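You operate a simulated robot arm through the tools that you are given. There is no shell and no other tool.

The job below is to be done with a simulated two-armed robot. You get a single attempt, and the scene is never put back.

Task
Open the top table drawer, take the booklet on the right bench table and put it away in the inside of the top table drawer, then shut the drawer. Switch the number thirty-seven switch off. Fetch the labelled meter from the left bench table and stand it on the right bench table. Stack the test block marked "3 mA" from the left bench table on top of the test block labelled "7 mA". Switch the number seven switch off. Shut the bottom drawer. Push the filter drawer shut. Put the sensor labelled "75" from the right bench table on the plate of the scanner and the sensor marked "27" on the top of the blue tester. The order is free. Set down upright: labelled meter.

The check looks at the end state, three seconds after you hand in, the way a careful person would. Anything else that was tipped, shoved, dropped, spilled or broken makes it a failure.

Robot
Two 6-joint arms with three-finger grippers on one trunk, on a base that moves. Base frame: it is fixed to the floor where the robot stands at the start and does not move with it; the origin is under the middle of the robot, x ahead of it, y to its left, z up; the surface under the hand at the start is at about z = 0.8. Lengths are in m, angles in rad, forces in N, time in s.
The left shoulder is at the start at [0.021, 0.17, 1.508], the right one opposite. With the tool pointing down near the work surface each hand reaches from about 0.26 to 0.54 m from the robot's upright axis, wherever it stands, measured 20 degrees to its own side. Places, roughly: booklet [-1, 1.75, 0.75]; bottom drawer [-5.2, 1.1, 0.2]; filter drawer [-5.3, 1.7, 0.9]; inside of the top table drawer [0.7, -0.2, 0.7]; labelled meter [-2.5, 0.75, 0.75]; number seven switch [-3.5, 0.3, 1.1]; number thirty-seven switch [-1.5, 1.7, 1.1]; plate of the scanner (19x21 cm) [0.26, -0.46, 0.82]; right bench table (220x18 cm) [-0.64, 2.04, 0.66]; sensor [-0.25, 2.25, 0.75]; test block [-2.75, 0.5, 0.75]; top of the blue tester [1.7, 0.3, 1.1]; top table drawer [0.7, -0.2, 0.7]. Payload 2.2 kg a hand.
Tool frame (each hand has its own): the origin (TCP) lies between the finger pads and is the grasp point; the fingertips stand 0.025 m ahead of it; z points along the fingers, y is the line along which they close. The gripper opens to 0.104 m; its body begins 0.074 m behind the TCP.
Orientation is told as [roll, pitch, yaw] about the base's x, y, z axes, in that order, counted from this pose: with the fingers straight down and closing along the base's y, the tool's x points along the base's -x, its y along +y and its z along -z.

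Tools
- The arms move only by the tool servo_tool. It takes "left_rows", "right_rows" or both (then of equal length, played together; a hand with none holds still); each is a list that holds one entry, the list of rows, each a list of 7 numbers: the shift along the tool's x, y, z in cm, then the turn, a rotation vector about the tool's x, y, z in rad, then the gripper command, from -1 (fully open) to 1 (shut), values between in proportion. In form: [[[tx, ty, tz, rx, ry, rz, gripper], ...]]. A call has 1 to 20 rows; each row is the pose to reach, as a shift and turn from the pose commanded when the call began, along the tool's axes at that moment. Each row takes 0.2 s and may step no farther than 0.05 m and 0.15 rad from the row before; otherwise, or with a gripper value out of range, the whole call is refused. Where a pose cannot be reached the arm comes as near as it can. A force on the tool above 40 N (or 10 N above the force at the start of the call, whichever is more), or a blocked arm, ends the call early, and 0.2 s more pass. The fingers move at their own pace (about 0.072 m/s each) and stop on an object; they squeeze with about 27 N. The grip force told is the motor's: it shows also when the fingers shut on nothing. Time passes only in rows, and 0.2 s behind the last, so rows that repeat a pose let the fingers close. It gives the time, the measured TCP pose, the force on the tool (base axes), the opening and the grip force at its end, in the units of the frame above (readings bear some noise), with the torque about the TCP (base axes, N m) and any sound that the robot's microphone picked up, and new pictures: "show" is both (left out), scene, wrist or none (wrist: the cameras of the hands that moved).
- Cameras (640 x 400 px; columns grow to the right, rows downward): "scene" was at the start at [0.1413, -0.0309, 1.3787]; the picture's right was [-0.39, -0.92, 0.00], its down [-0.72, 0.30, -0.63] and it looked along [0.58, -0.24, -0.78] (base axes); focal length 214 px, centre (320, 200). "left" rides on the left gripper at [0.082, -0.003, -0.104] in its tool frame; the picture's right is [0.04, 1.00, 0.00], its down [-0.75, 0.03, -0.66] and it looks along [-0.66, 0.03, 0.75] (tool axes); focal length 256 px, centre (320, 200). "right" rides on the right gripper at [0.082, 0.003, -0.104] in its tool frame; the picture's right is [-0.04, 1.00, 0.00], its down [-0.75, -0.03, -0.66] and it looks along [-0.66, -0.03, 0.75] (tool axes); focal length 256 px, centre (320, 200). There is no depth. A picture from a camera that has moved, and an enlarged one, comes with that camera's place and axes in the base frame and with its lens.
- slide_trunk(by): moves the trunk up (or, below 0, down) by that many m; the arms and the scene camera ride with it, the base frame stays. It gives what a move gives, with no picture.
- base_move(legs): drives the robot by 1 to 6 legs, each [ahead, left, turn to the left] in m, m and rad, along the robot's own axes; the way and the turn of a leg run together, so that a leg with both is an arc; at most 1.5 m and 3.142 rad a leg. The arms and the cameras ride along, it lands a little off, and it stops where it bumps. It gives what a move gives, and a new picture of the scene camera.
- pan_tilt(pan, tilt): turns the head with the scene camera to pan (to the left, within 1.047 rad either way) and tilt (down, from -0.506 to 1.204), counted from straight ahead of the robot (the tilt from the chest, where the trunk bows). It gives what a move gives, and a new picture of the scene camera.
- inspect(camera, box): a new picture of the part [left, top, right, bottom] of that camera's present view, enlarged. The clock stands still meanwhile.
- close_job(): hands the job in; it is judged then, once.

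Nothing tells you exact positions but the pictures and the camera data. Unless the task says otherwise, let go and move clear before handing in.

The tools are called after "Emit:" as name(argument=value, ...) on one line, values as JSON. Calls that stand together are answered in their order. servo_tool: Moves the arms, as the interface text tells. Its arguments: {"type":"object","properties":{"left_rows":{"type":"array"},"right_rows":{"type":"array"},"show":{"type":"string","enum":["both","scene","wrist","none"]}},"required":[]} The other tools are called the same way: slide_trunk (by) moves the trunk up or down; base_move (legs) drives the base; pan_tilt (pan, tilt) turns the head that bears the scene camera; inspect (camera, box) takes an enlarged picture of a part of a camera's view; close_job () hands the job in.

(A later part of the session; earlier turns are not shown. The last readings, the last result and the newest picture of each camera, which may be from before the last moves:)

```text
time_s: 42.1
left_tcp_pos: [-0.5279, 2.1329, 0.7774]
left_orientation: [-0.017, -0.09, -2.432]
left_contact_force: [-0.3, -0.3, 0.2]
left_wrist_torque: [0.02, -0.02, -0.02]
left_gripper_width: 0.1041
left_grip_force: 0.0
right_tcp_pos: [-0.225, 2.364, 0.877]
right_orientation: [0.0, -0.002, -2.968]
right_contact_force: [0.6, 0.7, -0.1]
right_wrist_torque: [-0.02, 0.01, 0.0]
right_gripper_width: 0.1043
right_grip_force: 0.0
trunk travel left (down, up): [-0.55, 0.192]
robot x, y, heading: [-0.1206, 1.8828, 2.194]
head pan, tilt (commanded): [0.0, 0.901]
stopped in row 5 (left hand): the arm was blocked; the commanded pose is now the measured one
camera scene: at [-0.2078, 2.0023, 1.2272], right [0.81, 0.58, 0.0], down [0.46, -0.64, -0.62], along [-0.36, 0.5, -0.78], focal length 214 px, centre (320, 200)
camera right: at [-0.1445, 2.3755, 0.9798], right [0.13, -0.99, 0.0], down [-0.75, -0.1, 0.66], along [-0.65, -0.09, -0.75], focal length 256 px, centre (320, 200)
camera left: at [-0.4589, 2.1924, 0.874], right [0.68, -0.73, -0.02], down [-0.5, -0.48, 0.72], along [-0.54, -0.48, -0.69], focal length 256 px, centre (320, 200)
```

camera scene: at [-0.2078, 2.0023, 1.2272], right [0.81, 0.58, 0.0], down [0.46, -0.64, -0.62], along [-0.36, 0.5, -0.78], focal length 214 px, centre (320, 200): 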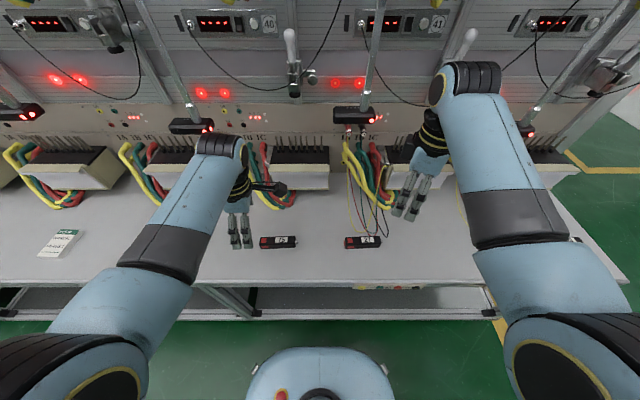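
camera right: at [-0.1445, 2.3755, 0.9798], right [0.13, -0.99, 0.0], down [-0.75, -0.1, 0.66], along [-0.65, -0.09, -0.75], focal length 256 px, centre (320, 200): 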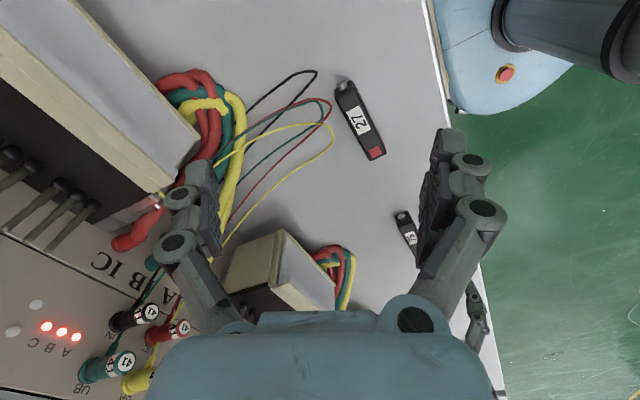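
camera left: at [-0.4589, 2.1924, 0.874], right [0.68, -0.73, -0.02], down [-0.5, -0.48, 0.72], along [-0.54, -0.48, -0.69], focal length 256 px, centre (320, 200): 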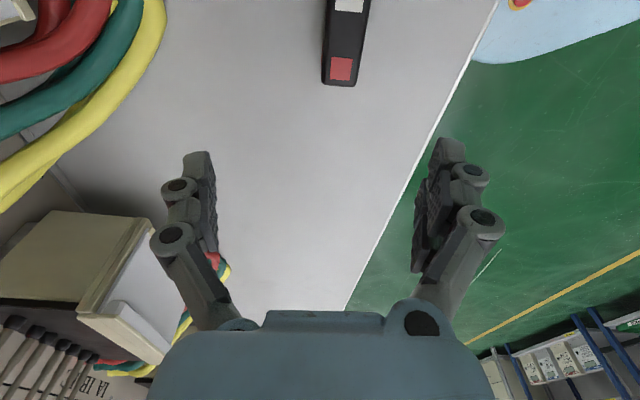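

The left arm can't reach so far inward while straight; the hands want to work at least ~20° to their own side. I'll straighten the left hand and shift the base right by 8 cm so that sensor 75 comes under it.

Emit:
servo_tool(left_rows=[[[0, 0, -0.5, -0.008, 0.045, 0.01, -1], [0, 0, -1, -0.017, 0.09, 0.02, -1], [0, 0, -1, -0.017, 0.09, 0.02, -1]]], show="none")

Emit:
base_move(legs=[[0, -0.085, 0]])

Emit:
inspect(camera="left", box=[0, 0, 640, 400])

```text
time_s: 42.9
left_tcp_pos: [-0.5248, 2.1338, 0.7876]
left_orientation: [0.003, 0.001, -2.457]
left_contact_force: [-0.6, -0.2, -0.3]
left_wrist_torque: [0.0, -0.03, 0.01]
left_gripper_width: 0.104
left_grip_force: 0.0
right_tcp_pos: [-0.2247, 2.3649, 0.8772]
right_orientation: [0.001, -0.003, -2.968]
right_contact_force: [-0.5, -0.9, 0.6]
right_wrist_torque: [0.01, -0.02, -0.02]
right_gripper_width: 0.1037
right_grip_force: 0.0
trunk travel left (down, up): [-0.55, 0.192]
robot x, y, heading: [-0.123, 1.8824, 2.191]
head pan, tilt (commanded): [0.0, 0.901]
```

```text
time_s: 44.0
left_tcp_pos: [-0.4544, 2.1835, 0.7876]
left_orientation: [0.002, 0.0, -2.454]
left_contact_force: [0.7, 0.7, 0.0]
left_wrist_torque: [-0.02, 0.05, 0.02]
left_gripper_width: 0.1039
left_grip_force: 0.0
right_tcp_pos: [-0.1539, 2.4137, 0.8756]
right_orientation: [0.003, -0.004, -2.967]
right_contact_force: [-0.5, 1.2, -0.3]
right_wrist_torque: [-0.05, 0.03, 0.0]
right_gripper_width: 0.104
right_grip_force: 0.0
trunk travel left (down, up): [-0.55, 0.192]
robot x, y, heading: [-0.0544, 1.9346, 2.197]
head pan, tilt (commanded): [0.0, 0.901]
camera scene: at [-0.1375, 2.0527, 1.2272], right [0.81, 0.58, 0.0], down [0.46, -0.64, -0.62], along [-0.36, 0.5, -0.78], focal length 214 px, centre (320, 200)
```

scene: 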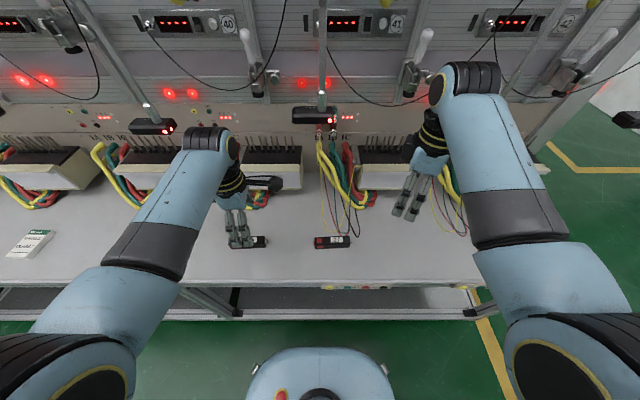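

```text
1.00 times, centred on (320, 200) of left (not enlarged: the box is as wide or as high as the picture)
camera zoom: at [-0.3935, 2.2385, 0.8921], right [0.66, -0.75, 0.0], down [-0.56, -0.5, 0.66], along [-0.49, -0.44, -0.75], focal length 256 px, centre (320, 200)
```

zoom: 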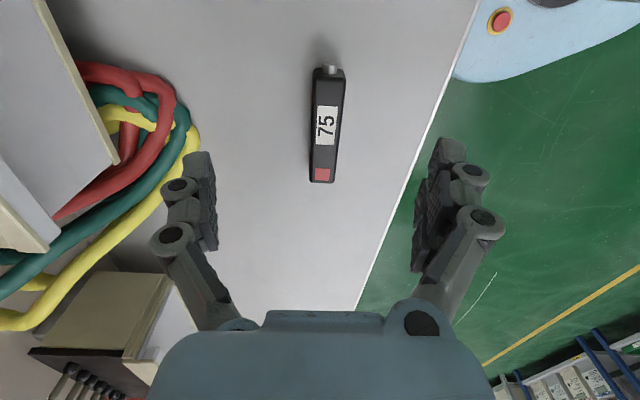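

Sensor 75 is now right under the left hand (about 1.5 cm off along the tool). I'll descend most of the way and check.

Emit:
servo_tool(left_rows=[[[-0.5, 0.2, 2.2, 0, 0, 0.0, -1], [-1.0, 0.4, 4.4, 0, 0, 0.0, -1], [-1.5, 0.6, 6.6, 0, 0, 0.0, -1], [-1.5, 0.6, 6.6, 0, 0, 0.0, -1]]], show="wrist")

```text
time_s: 45.0
left_tcp_pos: [-0.4626, 2.1696, 0.7206]
left_orientation: [0.002, 0.0, -2.454]
left_contact_force: [0.0, -0.7, 1.0]
left_wrist_torque: [0.0, -0.01, -0.01]
left_gripper_width: 0.1041
left_grip_force: 0.0
right_tcp_pos: [-0.1555, 2.4142, 0.8766]
right_orientation: [0.002, -0.003, -2.967]
right_contact_force: [-0.5, -0.2, 0.0]
right_wrist_torque: [0.0, 0.01, 0.0]
right_gripper_width: 0.1039
right_grip_force: 0.1
trunk travel left (down, up): [-0.55, 0.192]
robot x, y, heading: [-0.0545, 1.9309, 2.194]
head pan, tilt (commanded): [0.0, 0.901]
camera left: at [-0.402, 2.2234, 0.8248], right [0.66, -0.75, 0.0], down [-0.56, -0.5, 0.66], along [-0.49, -0.44, -0.75], focal length 256 px, centre (320, 200)
```

left: 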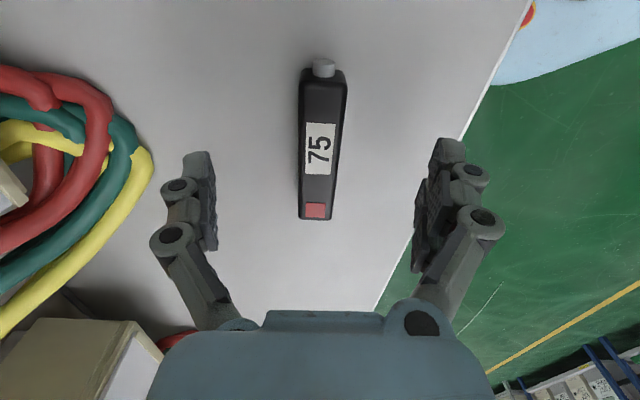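

The sensor sits centred between the fingers. I'll go down the last few centimetres carefully.

Emit:
servo_tool(left_rows=[[[0, 0.1, 1.2, 0, 0, 0, -1], [0, 0.2, 2.2, 0, 0, 0, -1], [0, 0.2, 2.9, 0, 0, 0, -1], [0, 0.2, 2.9, 0, 0, 0, -1]]], show="wrist")

```text
time_s: 46.0
left_tcp_pos: [-0.4627, 2.1694, 0.6926]
left_orientation: [0.002, 0.002, -2.454]
left_contact_force: [-0.2, 0.3, -1.4]
left_wrist_torque: [0.01, 0.01, 0.0]
left_gripper_width: 0.1039
left_grip_force: 0.1
right_tcp_pos: [-0.1564, 2.4146, 0.876]
right_orientation: [0.002, -0.004, -2.968]
right_contact_force: [0.0, 0.5, -0.4]
right_wrist_torque: [-0.01, 0.0, -0.01]
right_gripper_width: 0.104
right_grip_force: 0.1
trunk travel left (down, up): [-0.55, 0.192]
robot x, y, heading: [-0.0559, 1.9363, 2.194]
head pan, tilt (commanded): [0.0, 0.901]
camera left: at [-0.401, 2.2222, 0.7967], right [0.66, -0.75, 0.0], down [-0.56, -0.5, 0.66], along [-0.49, -0.44, -0.76], focal length 256 px, centre (320, 200)
```

left: 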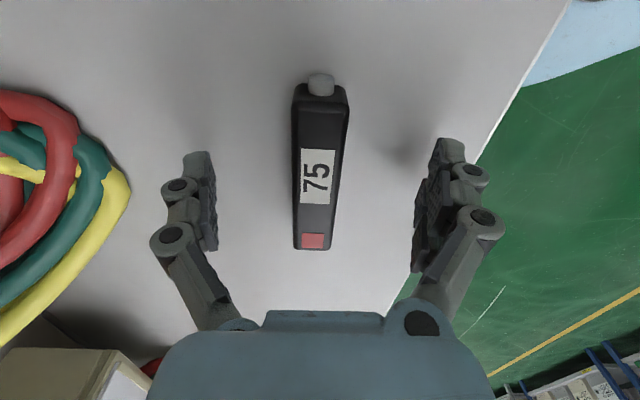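

Nearly there; I'll lower another half centimetre and close the fingers.

Emit:
servo_tool(left_rows=[[[0, 0, 0.3, 0, 0, 0, -1], [0, 0, 0.5, 0, 0, 0, -1], [0, 0, 0.5, 0, 0, 0, 0.2], [0, 0, 0.5, 0, 0, 0, 1], [0, 0, 0.5, 0, 0, 0, 1], [0, 0, 0.5, 0, 0, 0, 1], [0, 0, 0.5, 0, 0, 0, 1]]], show="wrist")

```text
time_s: 47.6
left_tcp_pos: [-0.4628, 2.1679, 0.6863]
left_orientation: [0.003, 0.001, -2.456]
left_contact_force: [-0.6, 0.1, 1.1]
left_wrist_torque: [-0.04, 0.0, -0.01]
left_gripper_width: 0.0264
left_grip_force: 27.0
right_tcp_pos: [-0.1562, 2.4137, 0.876]
right_orientation: [0.002, -0.004, -2.967]
right_contact_force: [0.6, 0.1, 0.6]
right_wrist_torque: [-0.02, -0.03, -0.01]
right_gripper_width: 0.104
right_grip_force: 0.0
trunk travel left (down, up): [-0.55, 0.192]
robot x, y, heading: [-0.0561, 1.9357, 2.19]
head pan, tilt (commanded): [0.0, 0.901]
camera left: at [-0.401, 2.2223, 0.7914], right [0.66, -0.75, 0.0], down [-0.56, -0.5, 0.66], along [-0.49, -0.44, -0.76], focal length 256 px, centre (320, 200)
```

left: 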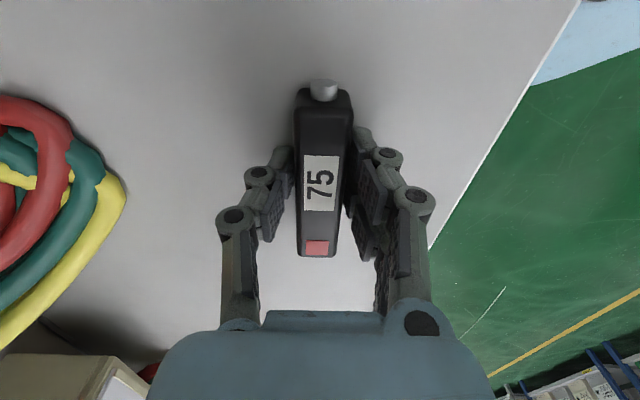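

Sensor 75 is gripped (2.6 cm wide). I'll lift it and at the same time turn the right hand around for sensor 27.

Emit:
servo_tool(left_rows=[[[0, 0, -1, 0, 0, 0, 1], [0, 0, -2.5, 0, 0, 0, 1], [0, 0, -4, 0, 0, 0, 1], [0, 0, -6, 0, 0, 0, 1], [0, 0, -8, 0, 0, 0, 1], [0, 0, -10, 0, 0, 0, 1], [0, 0, -10, 0, 0, 0, 1], [0, 0, -10, 0, 0, 0, 1], [0, 0, -10, 0, 0, 0, 1], [0, 0, -10, 0, 0, 0, 1], [0, 0, -10, 0, 0, 0, 1], [0, 0, -10, 0, 0, 0, 1], [0, 0, -10, 0, 0, 0, 1], [0, 0, -10, 0, 0, 0, 1], [0, 0, -10, 0, 0, 0, 1], [0, 0, -10, 0, 0, 0, 1], [0, 0, -10, 0, 0, 0, 1], [0, 0, -10, 0, 0, 0, 1], [0, 0, -10, 0, 0, 0, 1]]], right_rows=[[[0, 0, 0, 0, 0, 0.146, -1], [0, 0, 0, 0, 0, 0.292, -1], [0, 0, 0, 0, 0, 0.438, -1], [0, 0, 0, 0, 0, 0.584, -1], [0, 0, 0, 0, 0, 0.73, -1], [0, 0, 0, 0, 0, 0.876, -1], [0, 0, 0, 0, 0, 1.022, -1], [0, 0, 0.5, 0, 0, 1.168, -1], [0, 0, 1, 0, 0, 1.314, -1], [0, 0, 1.5, 0, 0, 1.46, -1], [0, 0, 2, 0, 0, 1.606, -1], [0, 0, 2.5, 0, 0, 1.752, -1], [0, 0, 3, 0, 0, 1.898, -1], [0, 0, 3.5, 0, 0, 2.044, -1], [0, 0, 4, 0, 0, 2.19, -1], [0, 0, 4.5, 0, 0, 2.336, -1], [0, 0, 5, 0, 0, 2.482, -1], [0, 0, 5.5, 0, 0, 2.627, -1], [0, 0, 5.5, 0, 0, 2.627, -1]]], show="both")

```text
time_s: 51.6
left_tcp_pos: [-0.4637, 2.1674, 0.7894]
left_orientation: [0.001, 0.001, -2.455]
left_contact_force: [-0.3, -0.2, -0.9]
left_wrist_torque: [-0.03, -0.02, -0.01]
left_gripper_width: 0.0263
left_grip_force: 27.1
right_tcp_pos: [-0.1567, 2.4141, 0.8208]
right_orientation: [0.0, 0.004, 0.685]
right_contact_force: [0.2, -0.6, -0.5]
right_wrist_torque: [0.02, 0.0, 0.03]
right_gripper_width: 0.1038
right_grip_force: 0.0
trunk travel left (down, up): [-0.55, 0.192]
robot x, y, heading: [-0.0533, 1.9303, 2.191]
head pan, tilt (commanded): [0.0, 0.901]
camera scene: at [-0.1388, 2.0518, 1.2272], right [0.81, 0.58, 0.0], down [0.46, -0.64, -0.62], along [-0.36, 0.5, -0.78], focal length 214 px, centre (320, 200)
camera right: at [-0.2218, 2.3645, 0.9245], right [-0.6, 0.8, 0.0], down [0.6, 0.46, 0.65], along [0.52, 0.39, -0.76], focal length 256 px, centre (320, 200)
camera left: at [-0.4018, 2.2217, 0.8927], right [0.66, -0.75, 0.0], down [-0.56, -0.5, 0.66], along [-0.49, -0.44, -0.76], focal length 256 px, centre (320, 200)
```

scene: 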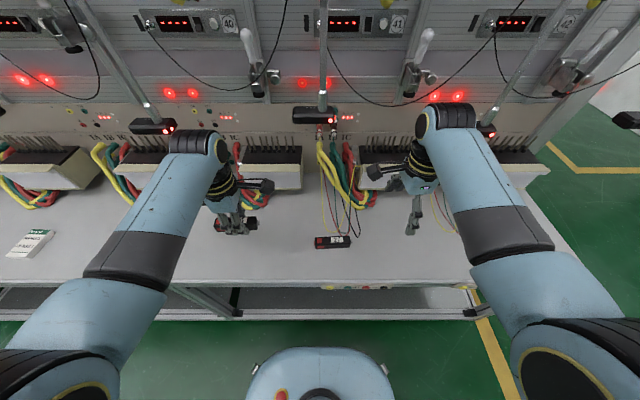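
right: 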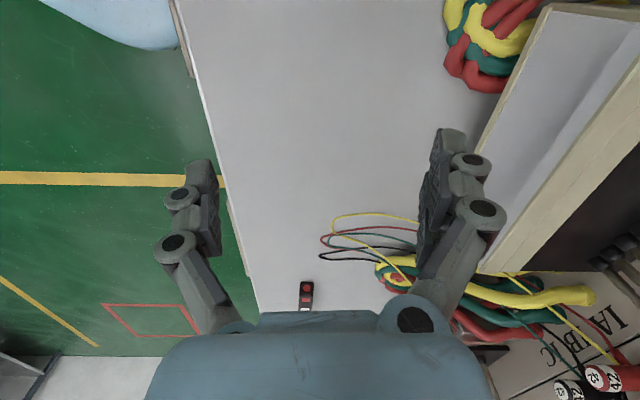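
left: 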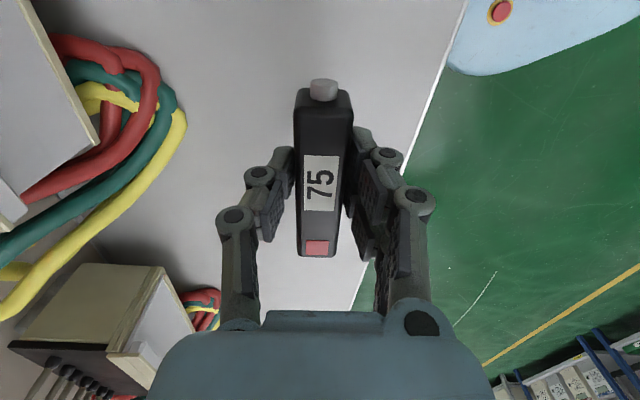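

75 is held; now I shift the base left by about 16 cm to bring sensor 27 under the right hand.

Emit:
base_move(legs=[[-0.018, 0.165, 0]])

Emit:
inspect(camera="right", box=[0, 0, 640, 400])

```text
time_s: 53.0
left_tcp_pos: [-0.5873, 2.056, 0.7866]
left_orientation: [0.001, 0.002, -2.452]
left_contact_force: [-0.8, -0.6, -2.2]
left_wrist_torque: [0.02, -0.03, 0.01]
left_gripper_width: 0.0265
left_grip_force: 26.3
right_tcp_pos: [-0.2808, 2.3027, 0.8206]
right_orientation: [-0.001, 0.002, 0.689]
right_contact_force: [0.1, 0.1, 0.7]
right_wrist_torque: [0.04, 0.0, -0.03]
right_gripper_width: 0.1041
right_grip_force: 0.0
trunk travel left (down, up): [-0.55, 0.192]
robot x, y, heading: [-0.1743, 1.8215, 2.198]
head pan, tilt (commanded): [0.0, 0.901]
camera scene: at [-0.2624, 1.9407, 1.2272], right [0.81, 0.58, 0.0], down [0.46, -0.64, -0.62], along [-0.36, 0.5, -0.78], focal length 214 px, centre (320, 200)
```

scene: 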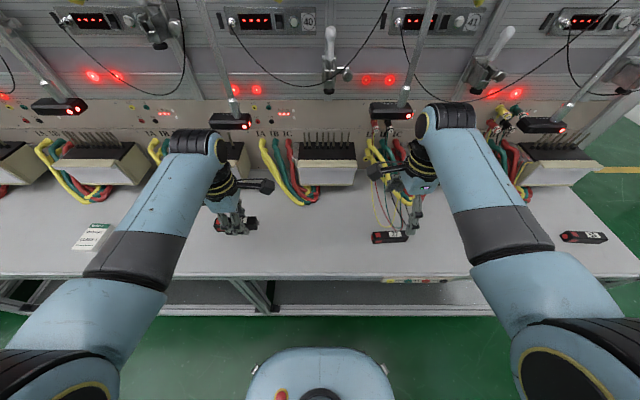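

```text
1.00 times, centred on (320, 200) of right (not enlarged: the box is as wide or as high as the picture)
camera zoom: at [-0.346, 2.2533, 0.9247], right [-0.61, 0.8, 0.0], down [0.6, 0.46, 0.66], along [0.52, 0.4, -0.76], focal length 256 px, centre (320, 200)
```

zoom: 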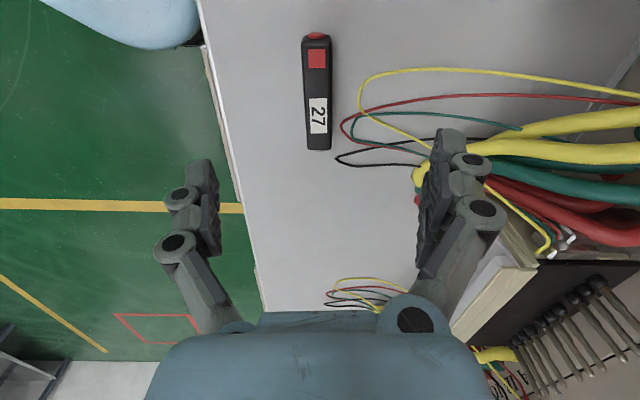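

Sensor 27 is under the right hand; thin wires lie close to its front end, so I'll grip it a bit toward the red end with the fingers only half open.

Emit:
servo_tool(right_rows=[[[0.3, -0.1, 2.5, 0, 0, 0, 0.0], [0.6, -0.2, 5, 0, 0, 0, 0.1], [1.0, -0.2, 7.5, 0, 0, 0, 0.1], [1.0, -0.2, 10, 0, 0, 0, 0.1], [1.0, -0.2, 10, 0, 0, 0, 0.1]]], show="wrist")

```text
time_s: 54.2
left_tcp_pos: [-0.5869, 2.0564, 0.7877]
left_orientation: [0.002, 0.001, -2.453]
left_contact_force: [-0.6, -0.4, -0.7]
left_wrist_torque: [0.02, 0.01, -0.02]
left_gripper_width: 0.0263
left_grip_force: 27.4
right_tcp_pos: [-0.2871, 2.2952, 0.7238]
right_orientation: [-0.001, 0.003, 0.69]
right_contact_force: [0.3, 0.0, 0.1]
right_wrist_torque: [-0.01, -0.02, -0.02]
right_gripper_width: 0.047
right_grip_force: 0.1
trunk travel left (down, up): [-0.55, 0.192]
robot x, y, heading: [-0.1742, 1.8244, 2.19]
head pan, tilt (commanded): [0.0, 0.901]
camera right: at [-0.3526, 2.2461, 0.8263], right [-0.61, 0.8, 0.0], down [0.6, 0.46, 0.65], along [0.52, 0.4, -0.76], focal length 256 px, centre (320, 200)
```

right: 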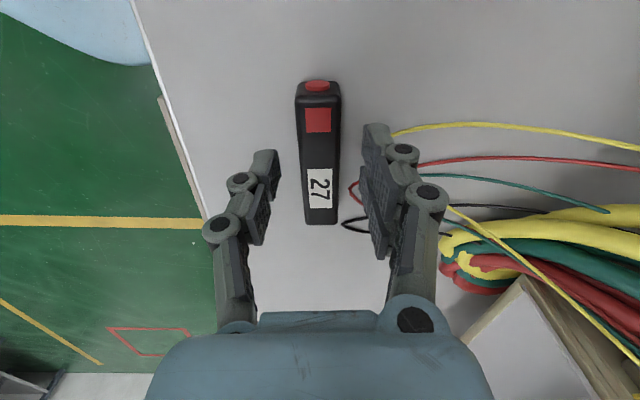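

Alignment is good; descending the last 3 cm and closing on sensor 27.

Emit:
servo_tool(right_rows=[[[0, 0, 1.2, 0, 0, 0, 0.1], [0, 0, 2.2, 0, 0, 0, 0.1], [0, 0, 3.0, 0, 0, 0, 0.1], [0, 0, 3.4, 0, 0, 0, 0.1], [0, 0, 3.4, 0, 0, 0, 1], [0, 0, 3.4, 0, 0, 0, 1], [0, 0, 3.4, 0, 0, 0, 1], [0, 0, 3.4, 0, 0, 0, 1]]], show="wrist")

```text
time_s: 56.0
left_tcp_pos: [-0.5864, 2.057, 0.788]
left_orientation: [0.002, 0.001, -2.453]
left_contact_force: [0.2, -0.6, -1.1]
left_wrist_torque: [0.03, 0.0, 0.0]
left_gripper_width: 0.0262
left_grip_force: 27.3
right_tcp_pos: [-0.2871, 2.2952, 0.6868]
right_orientation: [0.0, 0.003, 0.691]
right_contact_force: [-0.2, 0.4, 0.3]
right_wrist_torque: [0.07, 0.0, 0.03]
right_gripper_width: 0.0265
right_grip_force: 26.8
trunk travel left (down, up): [-0.55, 0.192]
robot x, y, heading: [-0.176, 1.8265, 2.191]
head pan, tilt (commanded): [0.0, 0.901]
camera right: at [-0.3517, 2.2458, 0.7904], right [-0.61, 0.8, 0.0], down [0.6, 0.46, 0.65], along [0.52, 0.4, -0.76], focal length 256 px, centre (320, 200)
```

right: 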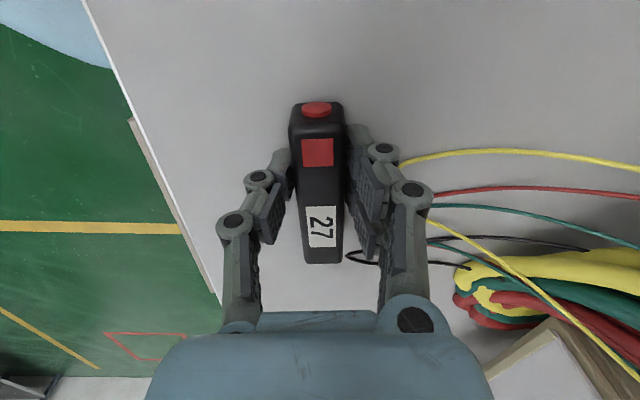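

Both sensors are gripped. Lift 27, then back away from the bench and turn around to the main table.

Emit:
servo_tool(right_rows=[[[0, 0, -1, 0, 0, 0, 1], [0, 0, -2.5, 0, 0, 0, 1], [0, 0, -4, 0, 0, 0, 1], [0, 0, -6, 0, 0, 0, 1], [0, 0, -8, 0, 0, 0, 1], [0, 0, -10, 0, 0, 0, 1], [0, 0, -10, 0, 0, 0, 1]]], show="wrist")

Emit:
base_move(legs=[[-0.6, 0, 0]])

```text
time_s: 57.6
left_tcp_pos: [-0.5872, 2.0571, 0.7876]
left_orientation: [0.003, 0.0, -2.451]
left_contact_force: [1.2, 0.5, -0.7]
left_wrist_torque: [-0.01, -0.01, -0.02]
left_gripper_width: 0.0266
left_grip_force: 27.1
right_tcp_pos: [-0.2863, 2.2948, 0.7878]
right_orientation: [-0.001, 0.004, 0.692]
right_contact_force: [-0.1, 0.4, 0.0]
right_wrist_torque: [0.01, 0.0, 0.02]
right_gripper_width: 0.0264
right_grip_force: 26.7
trunk travel left (down, up): [-0.55, 0.192]
robot x, y, heading: [-0.1744, 1.8233, 2.198]
head pan, tilt (commanded): [0.0, 0.901]
camera right: at [-0.3515, 2.2455, 0.8914], right [-0.61, 0.8, 0.0], down [0.6, 0.46, 0.65], along [0.52, 0.4, -0.76], focal length 256 px, centre (320, 200)
```

right: 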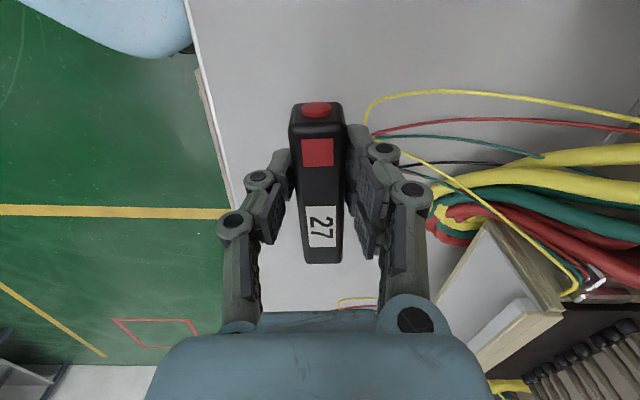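

```text
time_s: 61.0
left_tcp_pos: [-0.2373, 1.5729, 0.7887]
left_orientation: [-0.001, 0.003, -2.455]
left_contact_force: [0.1, -0.5, -1.8]
left_wrist_torque: [0.01, -0.01, 0.01]
left_gripper_width: 0.0261
left_grip_force: 27.1
right_tcp_pos: [0.0634, 1.8108, 0.7882]
right_orientation: [0.0, 0.004, 0.688]
right_contact_force: [0.1, -0.9, -0.3]
right_wrist_torque: [0.01, 0.05, -0.02]
right_gripper_width: 0.0264
right_grip_force: 27.2
trunk travel left (down, up): [-0.55, 0.192]
robot x, y, heading: [0.1705, 1.3373, 2.193]
head pan, tilt (commanded): [0.0, 0.901]
camera scene: at [0.0874, 1.4563, 1.2273], right [0.81, 0.58, 0.0], down [0.46, -0.64, -0.62], along [-0.36, 0.51, -0.78], focal length 214 px, centre (320, 200)
```

scene: 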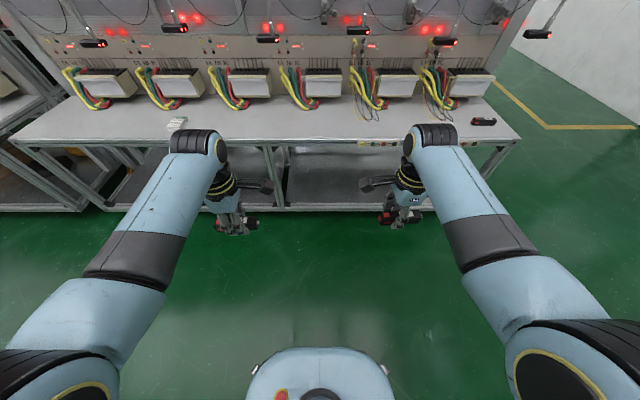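

Now raise the trunk, turn around, and drive toward the scanner end of the main table.

Emit:
slide_trunk(by=0.18)

Emit:
base_move(legs=[[0, 0, 3.141], [0.5, -1.1, 0]])

Emit:
pan_tilt(pan=0.0, tilt=0.6)

```text
time_s: 63.0
left_tcp_pos: [-0.2378, 1.5729, 0.969]
left_orientation: [0.002, 0.002, -2.455]
left_contact_force: [0.1, -0.4, -1.1]
left_wrist_torque: [0.0, -0.01, -0.01]
left_gripper_width: 0.0264
left_grip_force: 27.2
right_tcp_pos: [0.0637, 1.8098, 0.9678]
right_orientation: [-0.002, 0.004, 0.686]
right_contact_force: [-0.1, -0.2, -0.8]
right_wrist_torque: [0.0, 0.04, -0.02]
right_gripper_width: 0.0261
right_grip_force: 27.1
trunk travel left (down, up): [-0.73, 0.012]
robot x, y, heading: [0.1712, 1.3386, 2.191]
head pan, tilt (commanded): [0.0, 0.901]
```

```text
time_s: 76.4
left_tcp_pos: [-0.0414, 0.0612, 0.9686]
left_orientation: [0.001, 0.0, 0.671]
left_contact_force: [-0.4, -0.5, -0.6]
left_wrist_torque: [-0.02, -0.01, 0.02]
left_gripper_width: 0.026
left_grip_force: 26.8
right_tcp_pos: [-0.3478, -0.1709, 0.9684]
right_orientation: [0.002, 0.003, -2.471]
right_contact_force: [-0.1, 0.0, -0.5]
right_wrist_torque: [0.01, 0.01, 0.0]
right_gripper_width: 0.026
right_grip_force: 26.8
trunk travel left (down, up): [-0.73, 0.012]
robot x, y, heading: [-0.4453, 0.3038, -0.97]
head pan, tilt (commanded): [0.0, 0.901]
camera scene: at [-0.3639, 0.1807, 1.4079], right [-0.82, -0.57, 0.0], down [-0.45, 0.65, -0.62], along [0.35, -0.51, -0.78], focal length 214 px, centre (320, 200)
```

scene: 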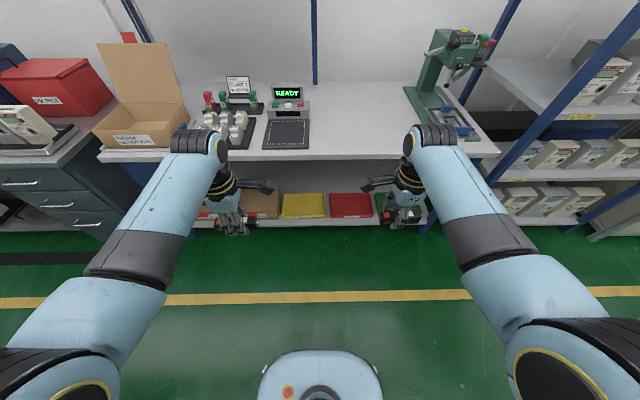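

```text
time_s: 77.2
left_tcp_pos: [-0.0417, 0.0617, 0.9678]
left_orientation: [0.001, 0.002, 0.67]
left_contact_force: [-0.4, -0.8, -0.2]
left_wrist_torque: [0.01, 0.01, -0.02]
left_gripper_width: 0.026
left_grip_force: 27.0
right_tcp_pos: [-0.3468, -0.1696, 0.9671]
right_orientation: [0.001, 0.004, -2.471]
right_contact_force: [0.1, -0.4, -1.1]
right_wrist_torque: [0.02, 0.03, 0.04]
right_gripper_width: 0.0266
right_grip_force: 27.5
trunk travel left (down, up): [-0.73, 0.012]
robot x, y, heading: [-0.4444, 0.3012, -0.964]
head pan, tilt (commanded): [0.0, 0.6]
camera scene: at [-0.3564, 0.1704, 1.4326], right [-0.82, -0.57, 0.0], down [-0.32, 0.47, -0.82], along [0.47, -0.68, -0.57], focal length 214 px, centre (320, 200)
```

scene: 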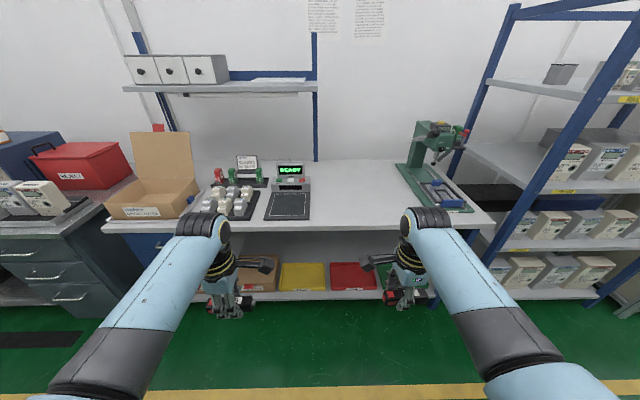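

The scanner shows READY with its black plate in front, at about (0.25, -0.44). I'll zoom in to check the plate and the table edge before approaching.

Emit:
inspect(camera="scene", box=[180, 140, 340, 240])

Emit:
inspect(camera="scene", box=[340, 140, 500, 240])

```text
4.00 times, centred on (260, 190) of scene
camera zoom: at [-0.3564, 0.1704, 1.4326], right [-0.82, -0.57, 0.0], down [-0.32, 0.47, -0.82], along [0.47, -0.68, -0.57], focal length 858 px, centre (560, 240)
```

zoom: 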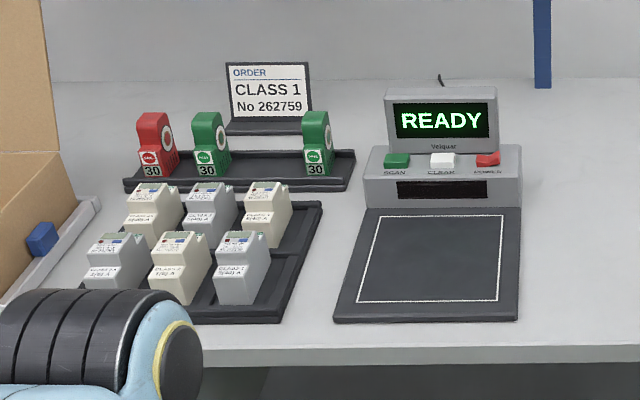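

```text
4.00 times, centred on (420, 190) of scene
camera zoom: at [-0.3564, 0.1704, 1.4326], right [-0.82, -0.57, 0.0], down [-0.32, 0.47, -0.82], along [0.47, -0.68, -0.57], focal length 858 px, centre (-80, 240)
```

zoom: 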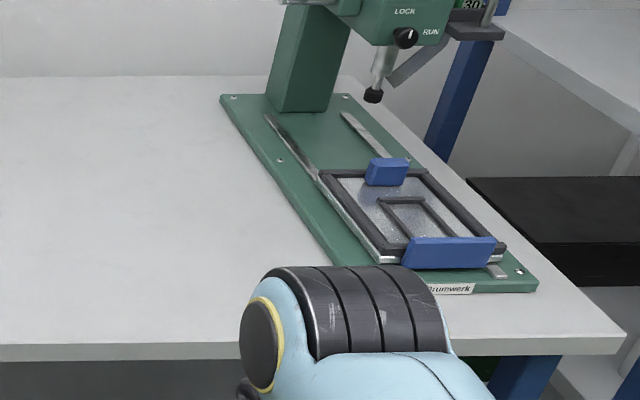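

Plate centre is about (0.25, -0.443) and squared to the room at 35°. Driving in so the left hand hovers over it.

Emit:
base_move(legs=[[0.54, -0.047, 0.004]])

Emit:
pan_tilt(pan=0.15, tilt=0.95)

Emit:
inspect(camera="left", box=[0, 0, 640, 400])

```text
time_s: 80.4
left_tcp_pos: [0.2292, -0.4033, 0.9685]
left_orientation: [0.002, 0.002, 0.678]
left_contact_force: [0.4, -0.4, 0.0]
left_wrist_torque: [-0.04, 0.0, 0.0]
left_gripper_width: 0.0262
left_grip_force: 26.9
right_tcp_pos: [-0.0733, -0.6384, 0.9678]
right_orientation: [-0.001, 0.004, -2.462]
right_contact_force: [0.4, -0.2, -0.9]
right_wrist_torque: [0.0, -0.01, -0.02]
right_gripper_width: 0.0266
right_grip_force: 26.4
trunk travel left (down, up): [-0.73, 0.012]
robot x, y, heading: [-0.1773, -0.1637, -0.958]
head pan, tilt (commanded): [0.0, 0.6]
camera scene: at [-0.0865, -0.2982, 1.4326], right [-0.82, -0.57, 0.0], down [-0.33, 0.46, -0.82], along [0.47, -0.67, -0.57], focal length 214 px, centre (320, 200)
```

scene: 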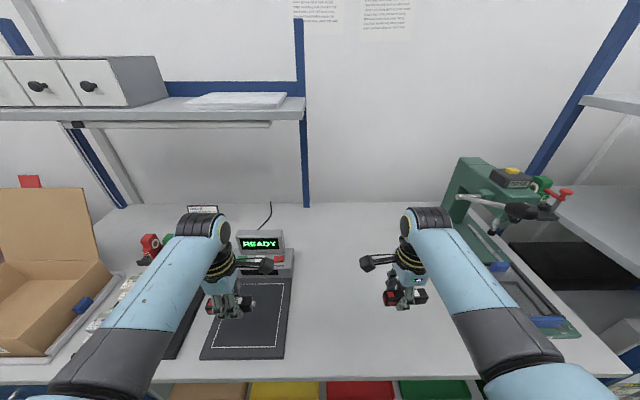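

```text
time_s: 81.2
left_tcp_pos: [0.2284, -0.4039, 0.9685]
left_orientation: [0.002, 0.003, 0.678]
left_contact_force: [1.0, 0.4, 0.4]
left_wrist_torque: [-0.04, 0.01, 0.02]
left_gripper_width: 0.0262
left_grip_force: 26.6
right_tcp_pos: [-0.0738, -0.6383, 0.9685]
right_orientation: [-0.001, 0.003, -2.462]
right_contact_force: [-0.5, 0.2, -0.6]
right_wrist_torque: [0.01, 0.0, -0.01]
right_gripper_width: 0.0265
right_grip_force: 26.8
trunk travel left (down, up): [-0.73, 0.012]
robot x, y, heading: [-0.1783, -0.1654, -0.955]
head pan, tilt (commanded): [0.15, 0.949]
camera scene: at [-0.0875, -0.2779, 1.4044], right [-0.72, -0.69, 0.0], down [-0.56, 0.59, -0.58], along [0.4, -0.42, -0.81], focal length 214 px, centre (320, 200)
```

scene: 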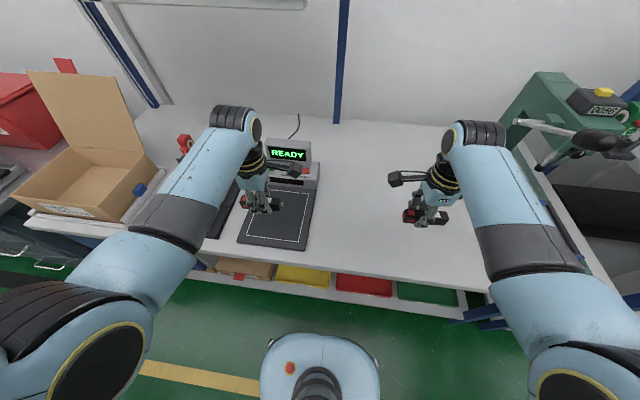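

```text
1.00 times, centred on (320, 200) of left (not enlarged: the box is as wide or as high as the picture)
camera zoom: at [0.1684, -0.4574, 1.0727], right [-0.66, 0.75, 0.0], down [0.57, 0.5, 0.66], along [0.49, 0.43, -0.76], focal length 256 px, centre (320, 200)
```

zoom: 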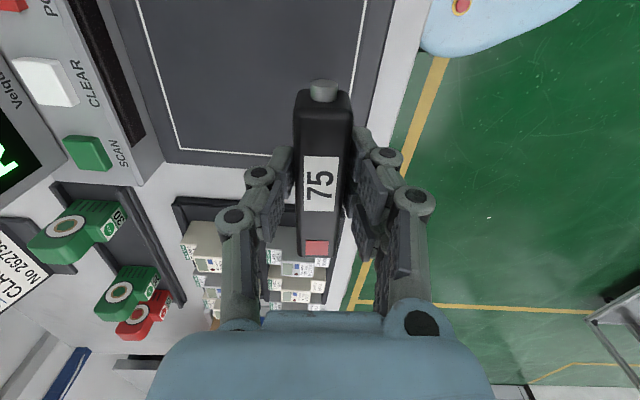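

Hand is about 4.5 cm short of the plate centre. I'll move forward and down to just above the plate.

Emit:
servo_tool(left_rows=[[[0.3, -1.8, 1.5, 0, 0, 0, 1], [0.6, -3.4, 4, 0, 0, 0, 1], [0.8, -4.4, 6.5, 0, 0, 0, 1], [0.8, -4.4, 9.0, 0, 0, 0, 1], [0.8, -4.4, 10.8, 0, 0, 0, 1], [0.8, -4.4, 10.8, 0, 0, 0, 1]]], show="both")

```text
time_s: 82.6
left_tcp_pos: [0.2494, -0.4422, 0.8612]
left_orientation: [0.002, 0.0, 0.677]
left_contact_force: [0.3, 1.0, -1.3]
left_wrist_torque: [0.03, 0.03, -0.01]
left_gripper_width: 0.0264
left_grip_force: 27.1
right_tcp_pos: [-0.0733, -0.638, 0.9667]
right_orientation: [0.0, 0.003, -2.463]
right_contact_force: [0.9, 0.0, -0.7]
right_wrist_torque: [-0.02, -0.01, -0.03]
right_gripper_width: 0.0264
right_grip_force: 27.5
trunk travel left (down, up): [-0.73, 0.012]
robot x, y, heading: [-0.179, -0.1694, -0.959]
head pan, tilt (commanded): [0.15, 0.949]
camera scene: at [-0.0875, -0.2778, 1.4043], right [-0.72, -0.69, 0.0], down [-0.56, 0.59, -0.58], along [0.4, -0.42, -0.81], focal length 214 px, centre (320, 200)
camera left: at [0.1889, -0.4966, 0.9642], right [-0.66, 0.75, 0.0], down [0.57, 0.5, 0.66], along [0.49, 0.43, -0.76], focal length 256 px, centre (320, 200)
```

scene: 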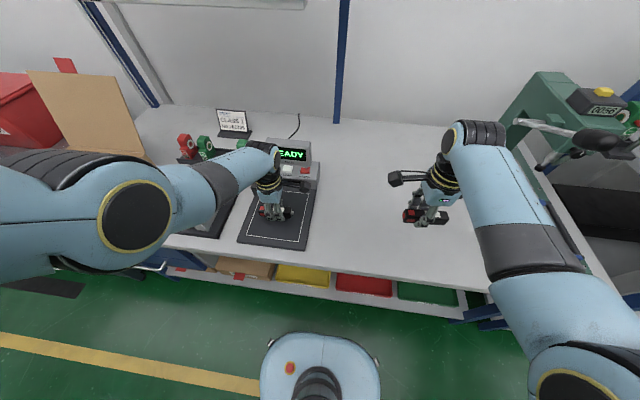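
left: 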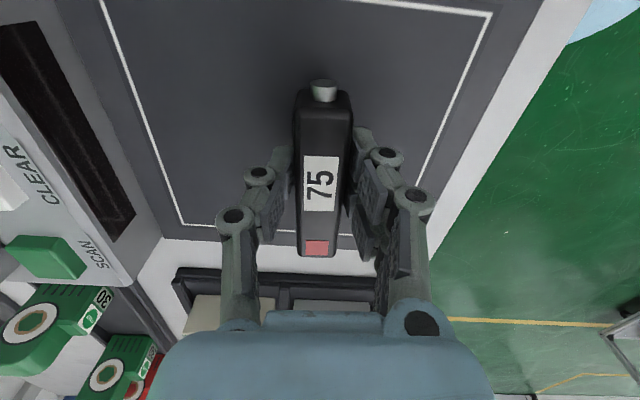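

The sensor hovers over the plate's middle. Lowering in small steps until it touches.

Emit:
servo_tool(left_rows=[[[0, 0, 0.6, 0, 0, 0, 1], [0, 0, 1.0, 0, 0, 0, 1], [0, 0, 1.3, 0, 0, 0, 1], [0, 0, 1.3, 0, 0, 0, 1]]], show="wrist")

```text
time_s: 83.6
left_tcp_pos: [0.2502, -0.4421, 0.8465]
left_orientation: [0.002, 0.003, 0.678]
left_contact_force: [0.0, -0.2, -1.0]
left_wrist_torque: [0.0, 0.02, -0.01]
left_gripper_width: 0.0261
left_grip_force: 27.0
right_tcp_pos: [-0.0732, -0.6385, 0.9685]
right_orientation: [0.001, 0.004, -2.462]
right_contact_force: [0.6, 0.0, -0.2]
right_wrist_torque: [0.0, 0.01, 0.0]
right_gripper_width: 0.0266
right_grip_force: 26.8
trunk travel left (down, up): [-0.73, 0.012]
robot x, y, heading: [-0.1778, -0.1661, -0.958]
head pan, tilt (commanded): [0.15, 0.949]
camera left: at [0.1896, -0.4969, 0.9517], right [-0.66, 0.75, 0.0], down [0.57, 0.5, 0.66], along [0.49, 0.43, -0.76], focal length 256 px, centre (320, 200)
```

left: 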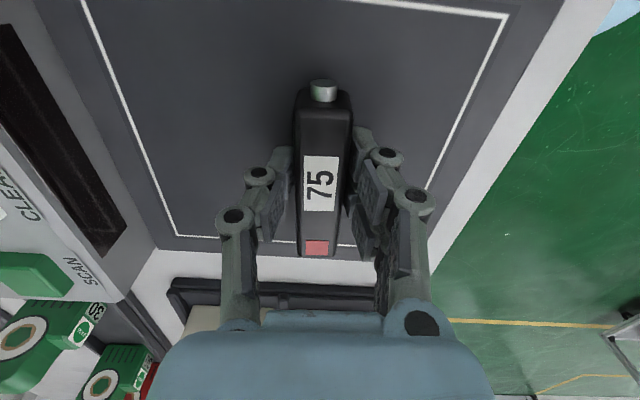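

Emit:
servo_tool(left_rows=[[[0, 0, 0.25, 0, 0, 0, 1], [0, 0, 0.4, 0, 0, 0, 1], [0, 0, 0.4, 0, 0, 0, 1]]], show="none")

```text
time_s: 84.4
left_tcp_pos: [0.2496, -0.4427, 0.8442]
left_orientation: [0.002, 0.001, 0.677]
left_contact_force: [0.0, 0.5, -1.5]
left_wrist_torque: [0.0, 0.01, 0.02]
left_gripper_width: 0.0262
left_grip_force: 26.5
right_tcp_pos: [-0.0738, -0.6387, 0.9677]
right_orientation: [0.0, 0.002, -2.463]
right_contact_force: [0.0, 0.5, -1.0]
right_wrist_torque: [0.0, 0.0, 0.01]
right_gripper_width: 0.0264
right_grip_force: 27.0
trunk travel left (down, up): [-0.73, 0.012]
robot x, y, heading: [-0.1745, -0.1669, -0.957]
head pan, tilt (commanded): [0.15, 0.949]
```

Emit:
servo_tool(left_rows=[[[0, 0, 0.2, 0, 0, 0, 1], [0, 0, 0.4, 0, 0, 0, 1], [0, 0, 0.4, 0, 0, 0, 1]]], show="none")

```text
time_s: 85.2
left_tcp_pos: [0.2484, -0.442, 0.8428]
left_orientation: [0.001, 0.003, 0.677]
left_contact_force: [-0.1, -0.1, -0.9]
left_wrist_torque: [0.02, 0.01, -0.02]
left_gripper_width: 0.0264
left_grip_force: 27.1
left hand out of reach, approached as far as the arm can: row 2, 3
right_tcp_pos: [-0.0734, -0.6388, 0.9673]
right_orientation: [0.0, 0.004, -2.462]
right_contact_force: [0.6, 1.1, 0.2]
right_wrist_torque: [0.01, 0.0, -0.02]
right_gripper_width: 0.0263
right_grip_force: 27.0
trunk travel left (down, up): [-0.73, 0.012]
robot x, y, heading: [-0.1784, -0.1632, -0.959]
head pan, tilt (commanded): [0.15, 0.949]
```

The arm is fully stretched; I'll lower the trunk a few millimetres instead.

Emit:
slide_trunk(by=-0.006)

```text
time_s: 85.7
left_tcp_pos: [0.25, -0.4424, 0.8399]
left_orientation: [-0.002, -0.001, 0.679]
left_contact_force: [0.4, 6.9, 37.2]
left_wrist_torque: [0.45, 0.28, -0.02]
left_gripper_width: 0.0261
left_grip_force: 26.8
right_tcp_pos: [-0.0747, -0.6374, 0.962]
right_orientation: [0.002, 0.003, -2.462]
right_contact_force: [-0.2, 0.2, -0.7]
right_wrist_torque: [-0.03, 0.0, 0.01]
right_gripper_width: 0.0262
right_grip_force: 26.8
trunk travel left (down, up): [-0.724, 0.018]
robot x, y, heading: [-0.1786, -0.1662, -0.953]
head pan, tilt (commanded): [0.15, 0.949]
```

Contact. I'll ease up slightly and release the sensor.

Emit:
slide_trunk(by=0.002)

```text
time_s: 86.3
left_tcp_pos: [0.2491, -0.442, 0.8401]
left_orientation: [-0.003, 0.0, 0.677]
left_contact_force: [3.4, -0.9, 23.1]
left_wrist_torque: [0.27, -0.02, 0.01]
left_gripper_width: 0.026
left_grip_force: 26.9
right_tcp_pos: [-0.0741, -0.6372, 0.9639]
right_orientation: [0.002, 0.003, -2.462]
right_contact_force: [-0.3, 0.4, -0.2]
right_wrist_torque: [-0.01, -0.03, 0.01]
right_gripper_width: 0.0264
right_grip_force: 27.5
trunk travel left (down, up): [-0.726, 0.016]
robot x, y, heading: [-0.1776, -0.1663, -0.958]
head pan, tilt (commanded): [0.15, 0.949]
```

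Emit:
slide_trunk(by=0.003)

Emit:
servo_tool(left_rows=[[[0, 0, 0, 0, 0, 0, 0.6], [0, 0, 0, 0, 0, 0, 0.2], [0, 0, 0, 0, 0, 0, -0.3], [0, 0, 0, 0, 0, 0, -0.6], [0, 0, 0, 0, 0, 0, -0.6]]], show="wrist")

```text
time_s: 86.8
left_tcp_pos: [0.2466, -0.4403, 0.8396]
left_orientation: [0.006, 0.002, 0.678]
left_contact_force: [-0.4, 0.5, -0.6]
left_wrist_torque: [-0.01, -0.03, 0.01]
left_gripper_width: 0.0267
left_grip_force: 27.2
right_tcp_pos: [-0.075, -0.6371, 0.966]
right_orientation: [-0.001, 0.004, -2.464]
right_contact_force: [0.1, -0.3, -2.0]
right_wrist_torque: [-0.02, 0.0, -0.03]
right_gripper_width: 0.0262
right_grip_force: 27.2
trunk travel left (down, up): [-0.729, 0.013]
robot x, y, heading: [-0.18, -0.1641, -0.959]
head pan, tilt (commanded): [0.15, 0.949]
```

```text
time_s: 88.0
left_tcp_pos: [0.2497, -0.4414, 0.842]
left_orientation: [0.002, 0.001, 0.677]
left_contact_force: [-0.3, -0.2, 1.2]
left_wrist_torque: [0.04, -0.01, 0.03]
left_gripper_width: 0.0834
left_grip_force: 0.0
right_tcp_pos: [-0.0732, -0.6384, 0.967]
right_orientation: [0.002, 0.002, -2.463]
right_contact_force: [-0.3, 0.5, -1.0]
right_wrist_torque: [0.04, -0.02, -0.02]
right_gripper_width: 0.0263
right_grip_force: 26.8
trunk travel left (down, up): [-0.729, 0.013]
robot x, y, heading: [-0.1806, -0.1653, -0.954]
head pan, tilt (commanded): [0.15, 0.949]
camera left: at [0.1887, -0.4955, 0.9461], right [-0.66, 0.75, 0.0], down [0.57, 0.5, 0.66], along [0.49, 0.43, -0.76], focal length 256 px, centre (320, 200)
```

left: 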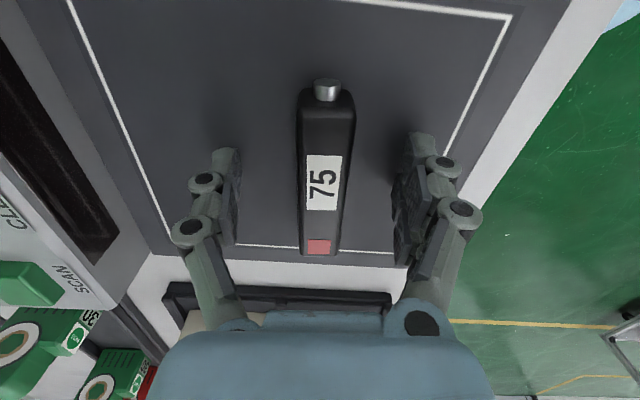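

Sensor 75 rests on the plate. I'll raise the left hand clear, then back up and look at the table drawer.

Emit:
servo_tool(left_rows=[[[0, 0, -2, 0, 0, 0, -0.6], [0, 0, -5, 0, 0, 0, -0.6], [0, 0, -8, 0, 0, 0, -0.6], [-0.8, 2.2, -10.5, 0, 0, 0, -0.6], [-0.8, 4.4, -12, 0, 0, 0, -0.6], [-0.8, 4.4, -12, 0, 0, 0, -0.6]]], show="wrist")

Emit:
base_move(legs=[[-0.45, 0, 0], [0, 0.45, 0]])

Emit:
pan_tilt(pan=0.1, tilt=0.75)

```text
time_s: 89.4
left_tcp_pos: [0.2271, -0.4022, 0.9621]
left_orientation: [0.002, 0.001, 0.677]
left_contact_force: [-0.6, -1.1, -0.7]
left_wrist_torque: [0.02, 0.0, -0.02]
left_gripper_width: 0.0836
left_grip_force: 0.1
right_tcp_pos: [-0.0735, -0.6376, 0.9663]
right_orientation: [0.0, 0.004, -2.461]
right_contact_force: [0.8, -0.4, -0.2]
right_wrist_torque: [0.0, 0.01, 0.0]
right_gripper_width: 0.0265
right_grip_force: 26.8
trunk travel left (down, up): [-0.729, 0.013]
robot x, y, heading: [-0.1757, -0.1648, -0.959]
head pan, tilt (commanded): [0.15, 0.949]
camera left: at [0.167, -0.4556, 1.0664], right [-0.66, 0.75, 0.0], down [0.57, 0.5, 0.66], along [0.49, 0.43, -0.76], focal length 256 px, centre (320, 200)
```

left: 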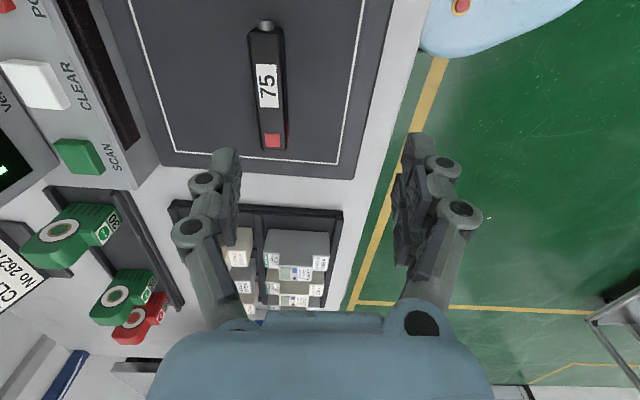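

```text
time_s: 94.4
left_tcp_pos: [0.3415, 0.2311, 0.9609]
left_orientation: [0.002, 0.001, 0.682]
left_contact_force: [-0.1, -0.3, 0.5]
left_wrist_torque: [0.02, 0.0, -0.01]
left_gripper_width: 0.0831
left_grip_force: 0.0
right_tcp_pos: [0.0434, -0.0077, 0.9667]
right_orientation: [0.0, 0.003, -2.456]
right_contact_force: [-0.1, -0.1, -1.1]
right_wrist_torque: [-0.02, -0.03, -0.01]
right_gripper_width: 0.0263
right_grip_force: 27.0
trunk travel left (down, up): [-0.729, 0.013]
robot x, y, heading: [-0.0632, 0.4656, -0.954]
head pan, tilt (commanded): [0.15, 0.949]
camera scene: at [0.0271, 0.3536, 1.4033], right [-0.72, -0.69, 0.0], down [-0.57, 0.58, -0.58], along [0.4, -0.42, -0.81], focal length 214 px, centre (320, 200)
```

scene: 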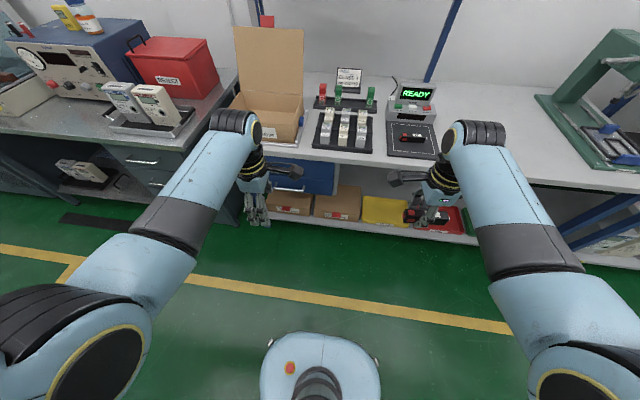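

```text
time_s: 95.2
left_tcp_pos: [0.3422, 0.2314, 0.9616]
left_orientation: [0.002, 0.001, 0.682]
left_contact_force: [1.3, -0.3, -0.2]
left_wrist_torque: [0.0, 0.03, -0.03]
left_gripper_width: 0.0833
left_grip_force: 0.0
right_tcp_pos: [0.0429, -0.0061, 0.966]
right_orientation: [-0.001, 0.004, -2.455]
right_contact_force: [-0.2, 0.5, 0.4]
right_wrist_torque: [0.01, -0.01, -0.01]
right_gripper_width: 0.0262
right_grip_force: 26.7
trunk travel left (down, up): [-0.729, 0.013]
robot x, y, heading: [-0.0627, 0.4645, -0.953]
head pan, tilt (commanded): [0.099, 0.75]
camera scene: at [0.0306, 0.3432, 1.4188], right [-0.75, -0.66, 0.0], down [-0.45, 0.51, -0.73], along [0.48, -0.55, -0.68], focal length 214 px, centre (320, 200)
```

scene: 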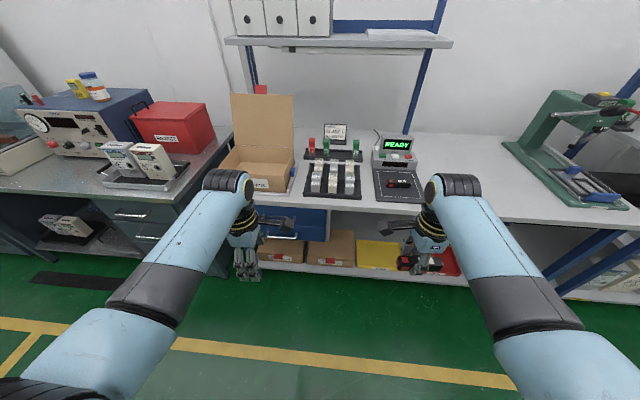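

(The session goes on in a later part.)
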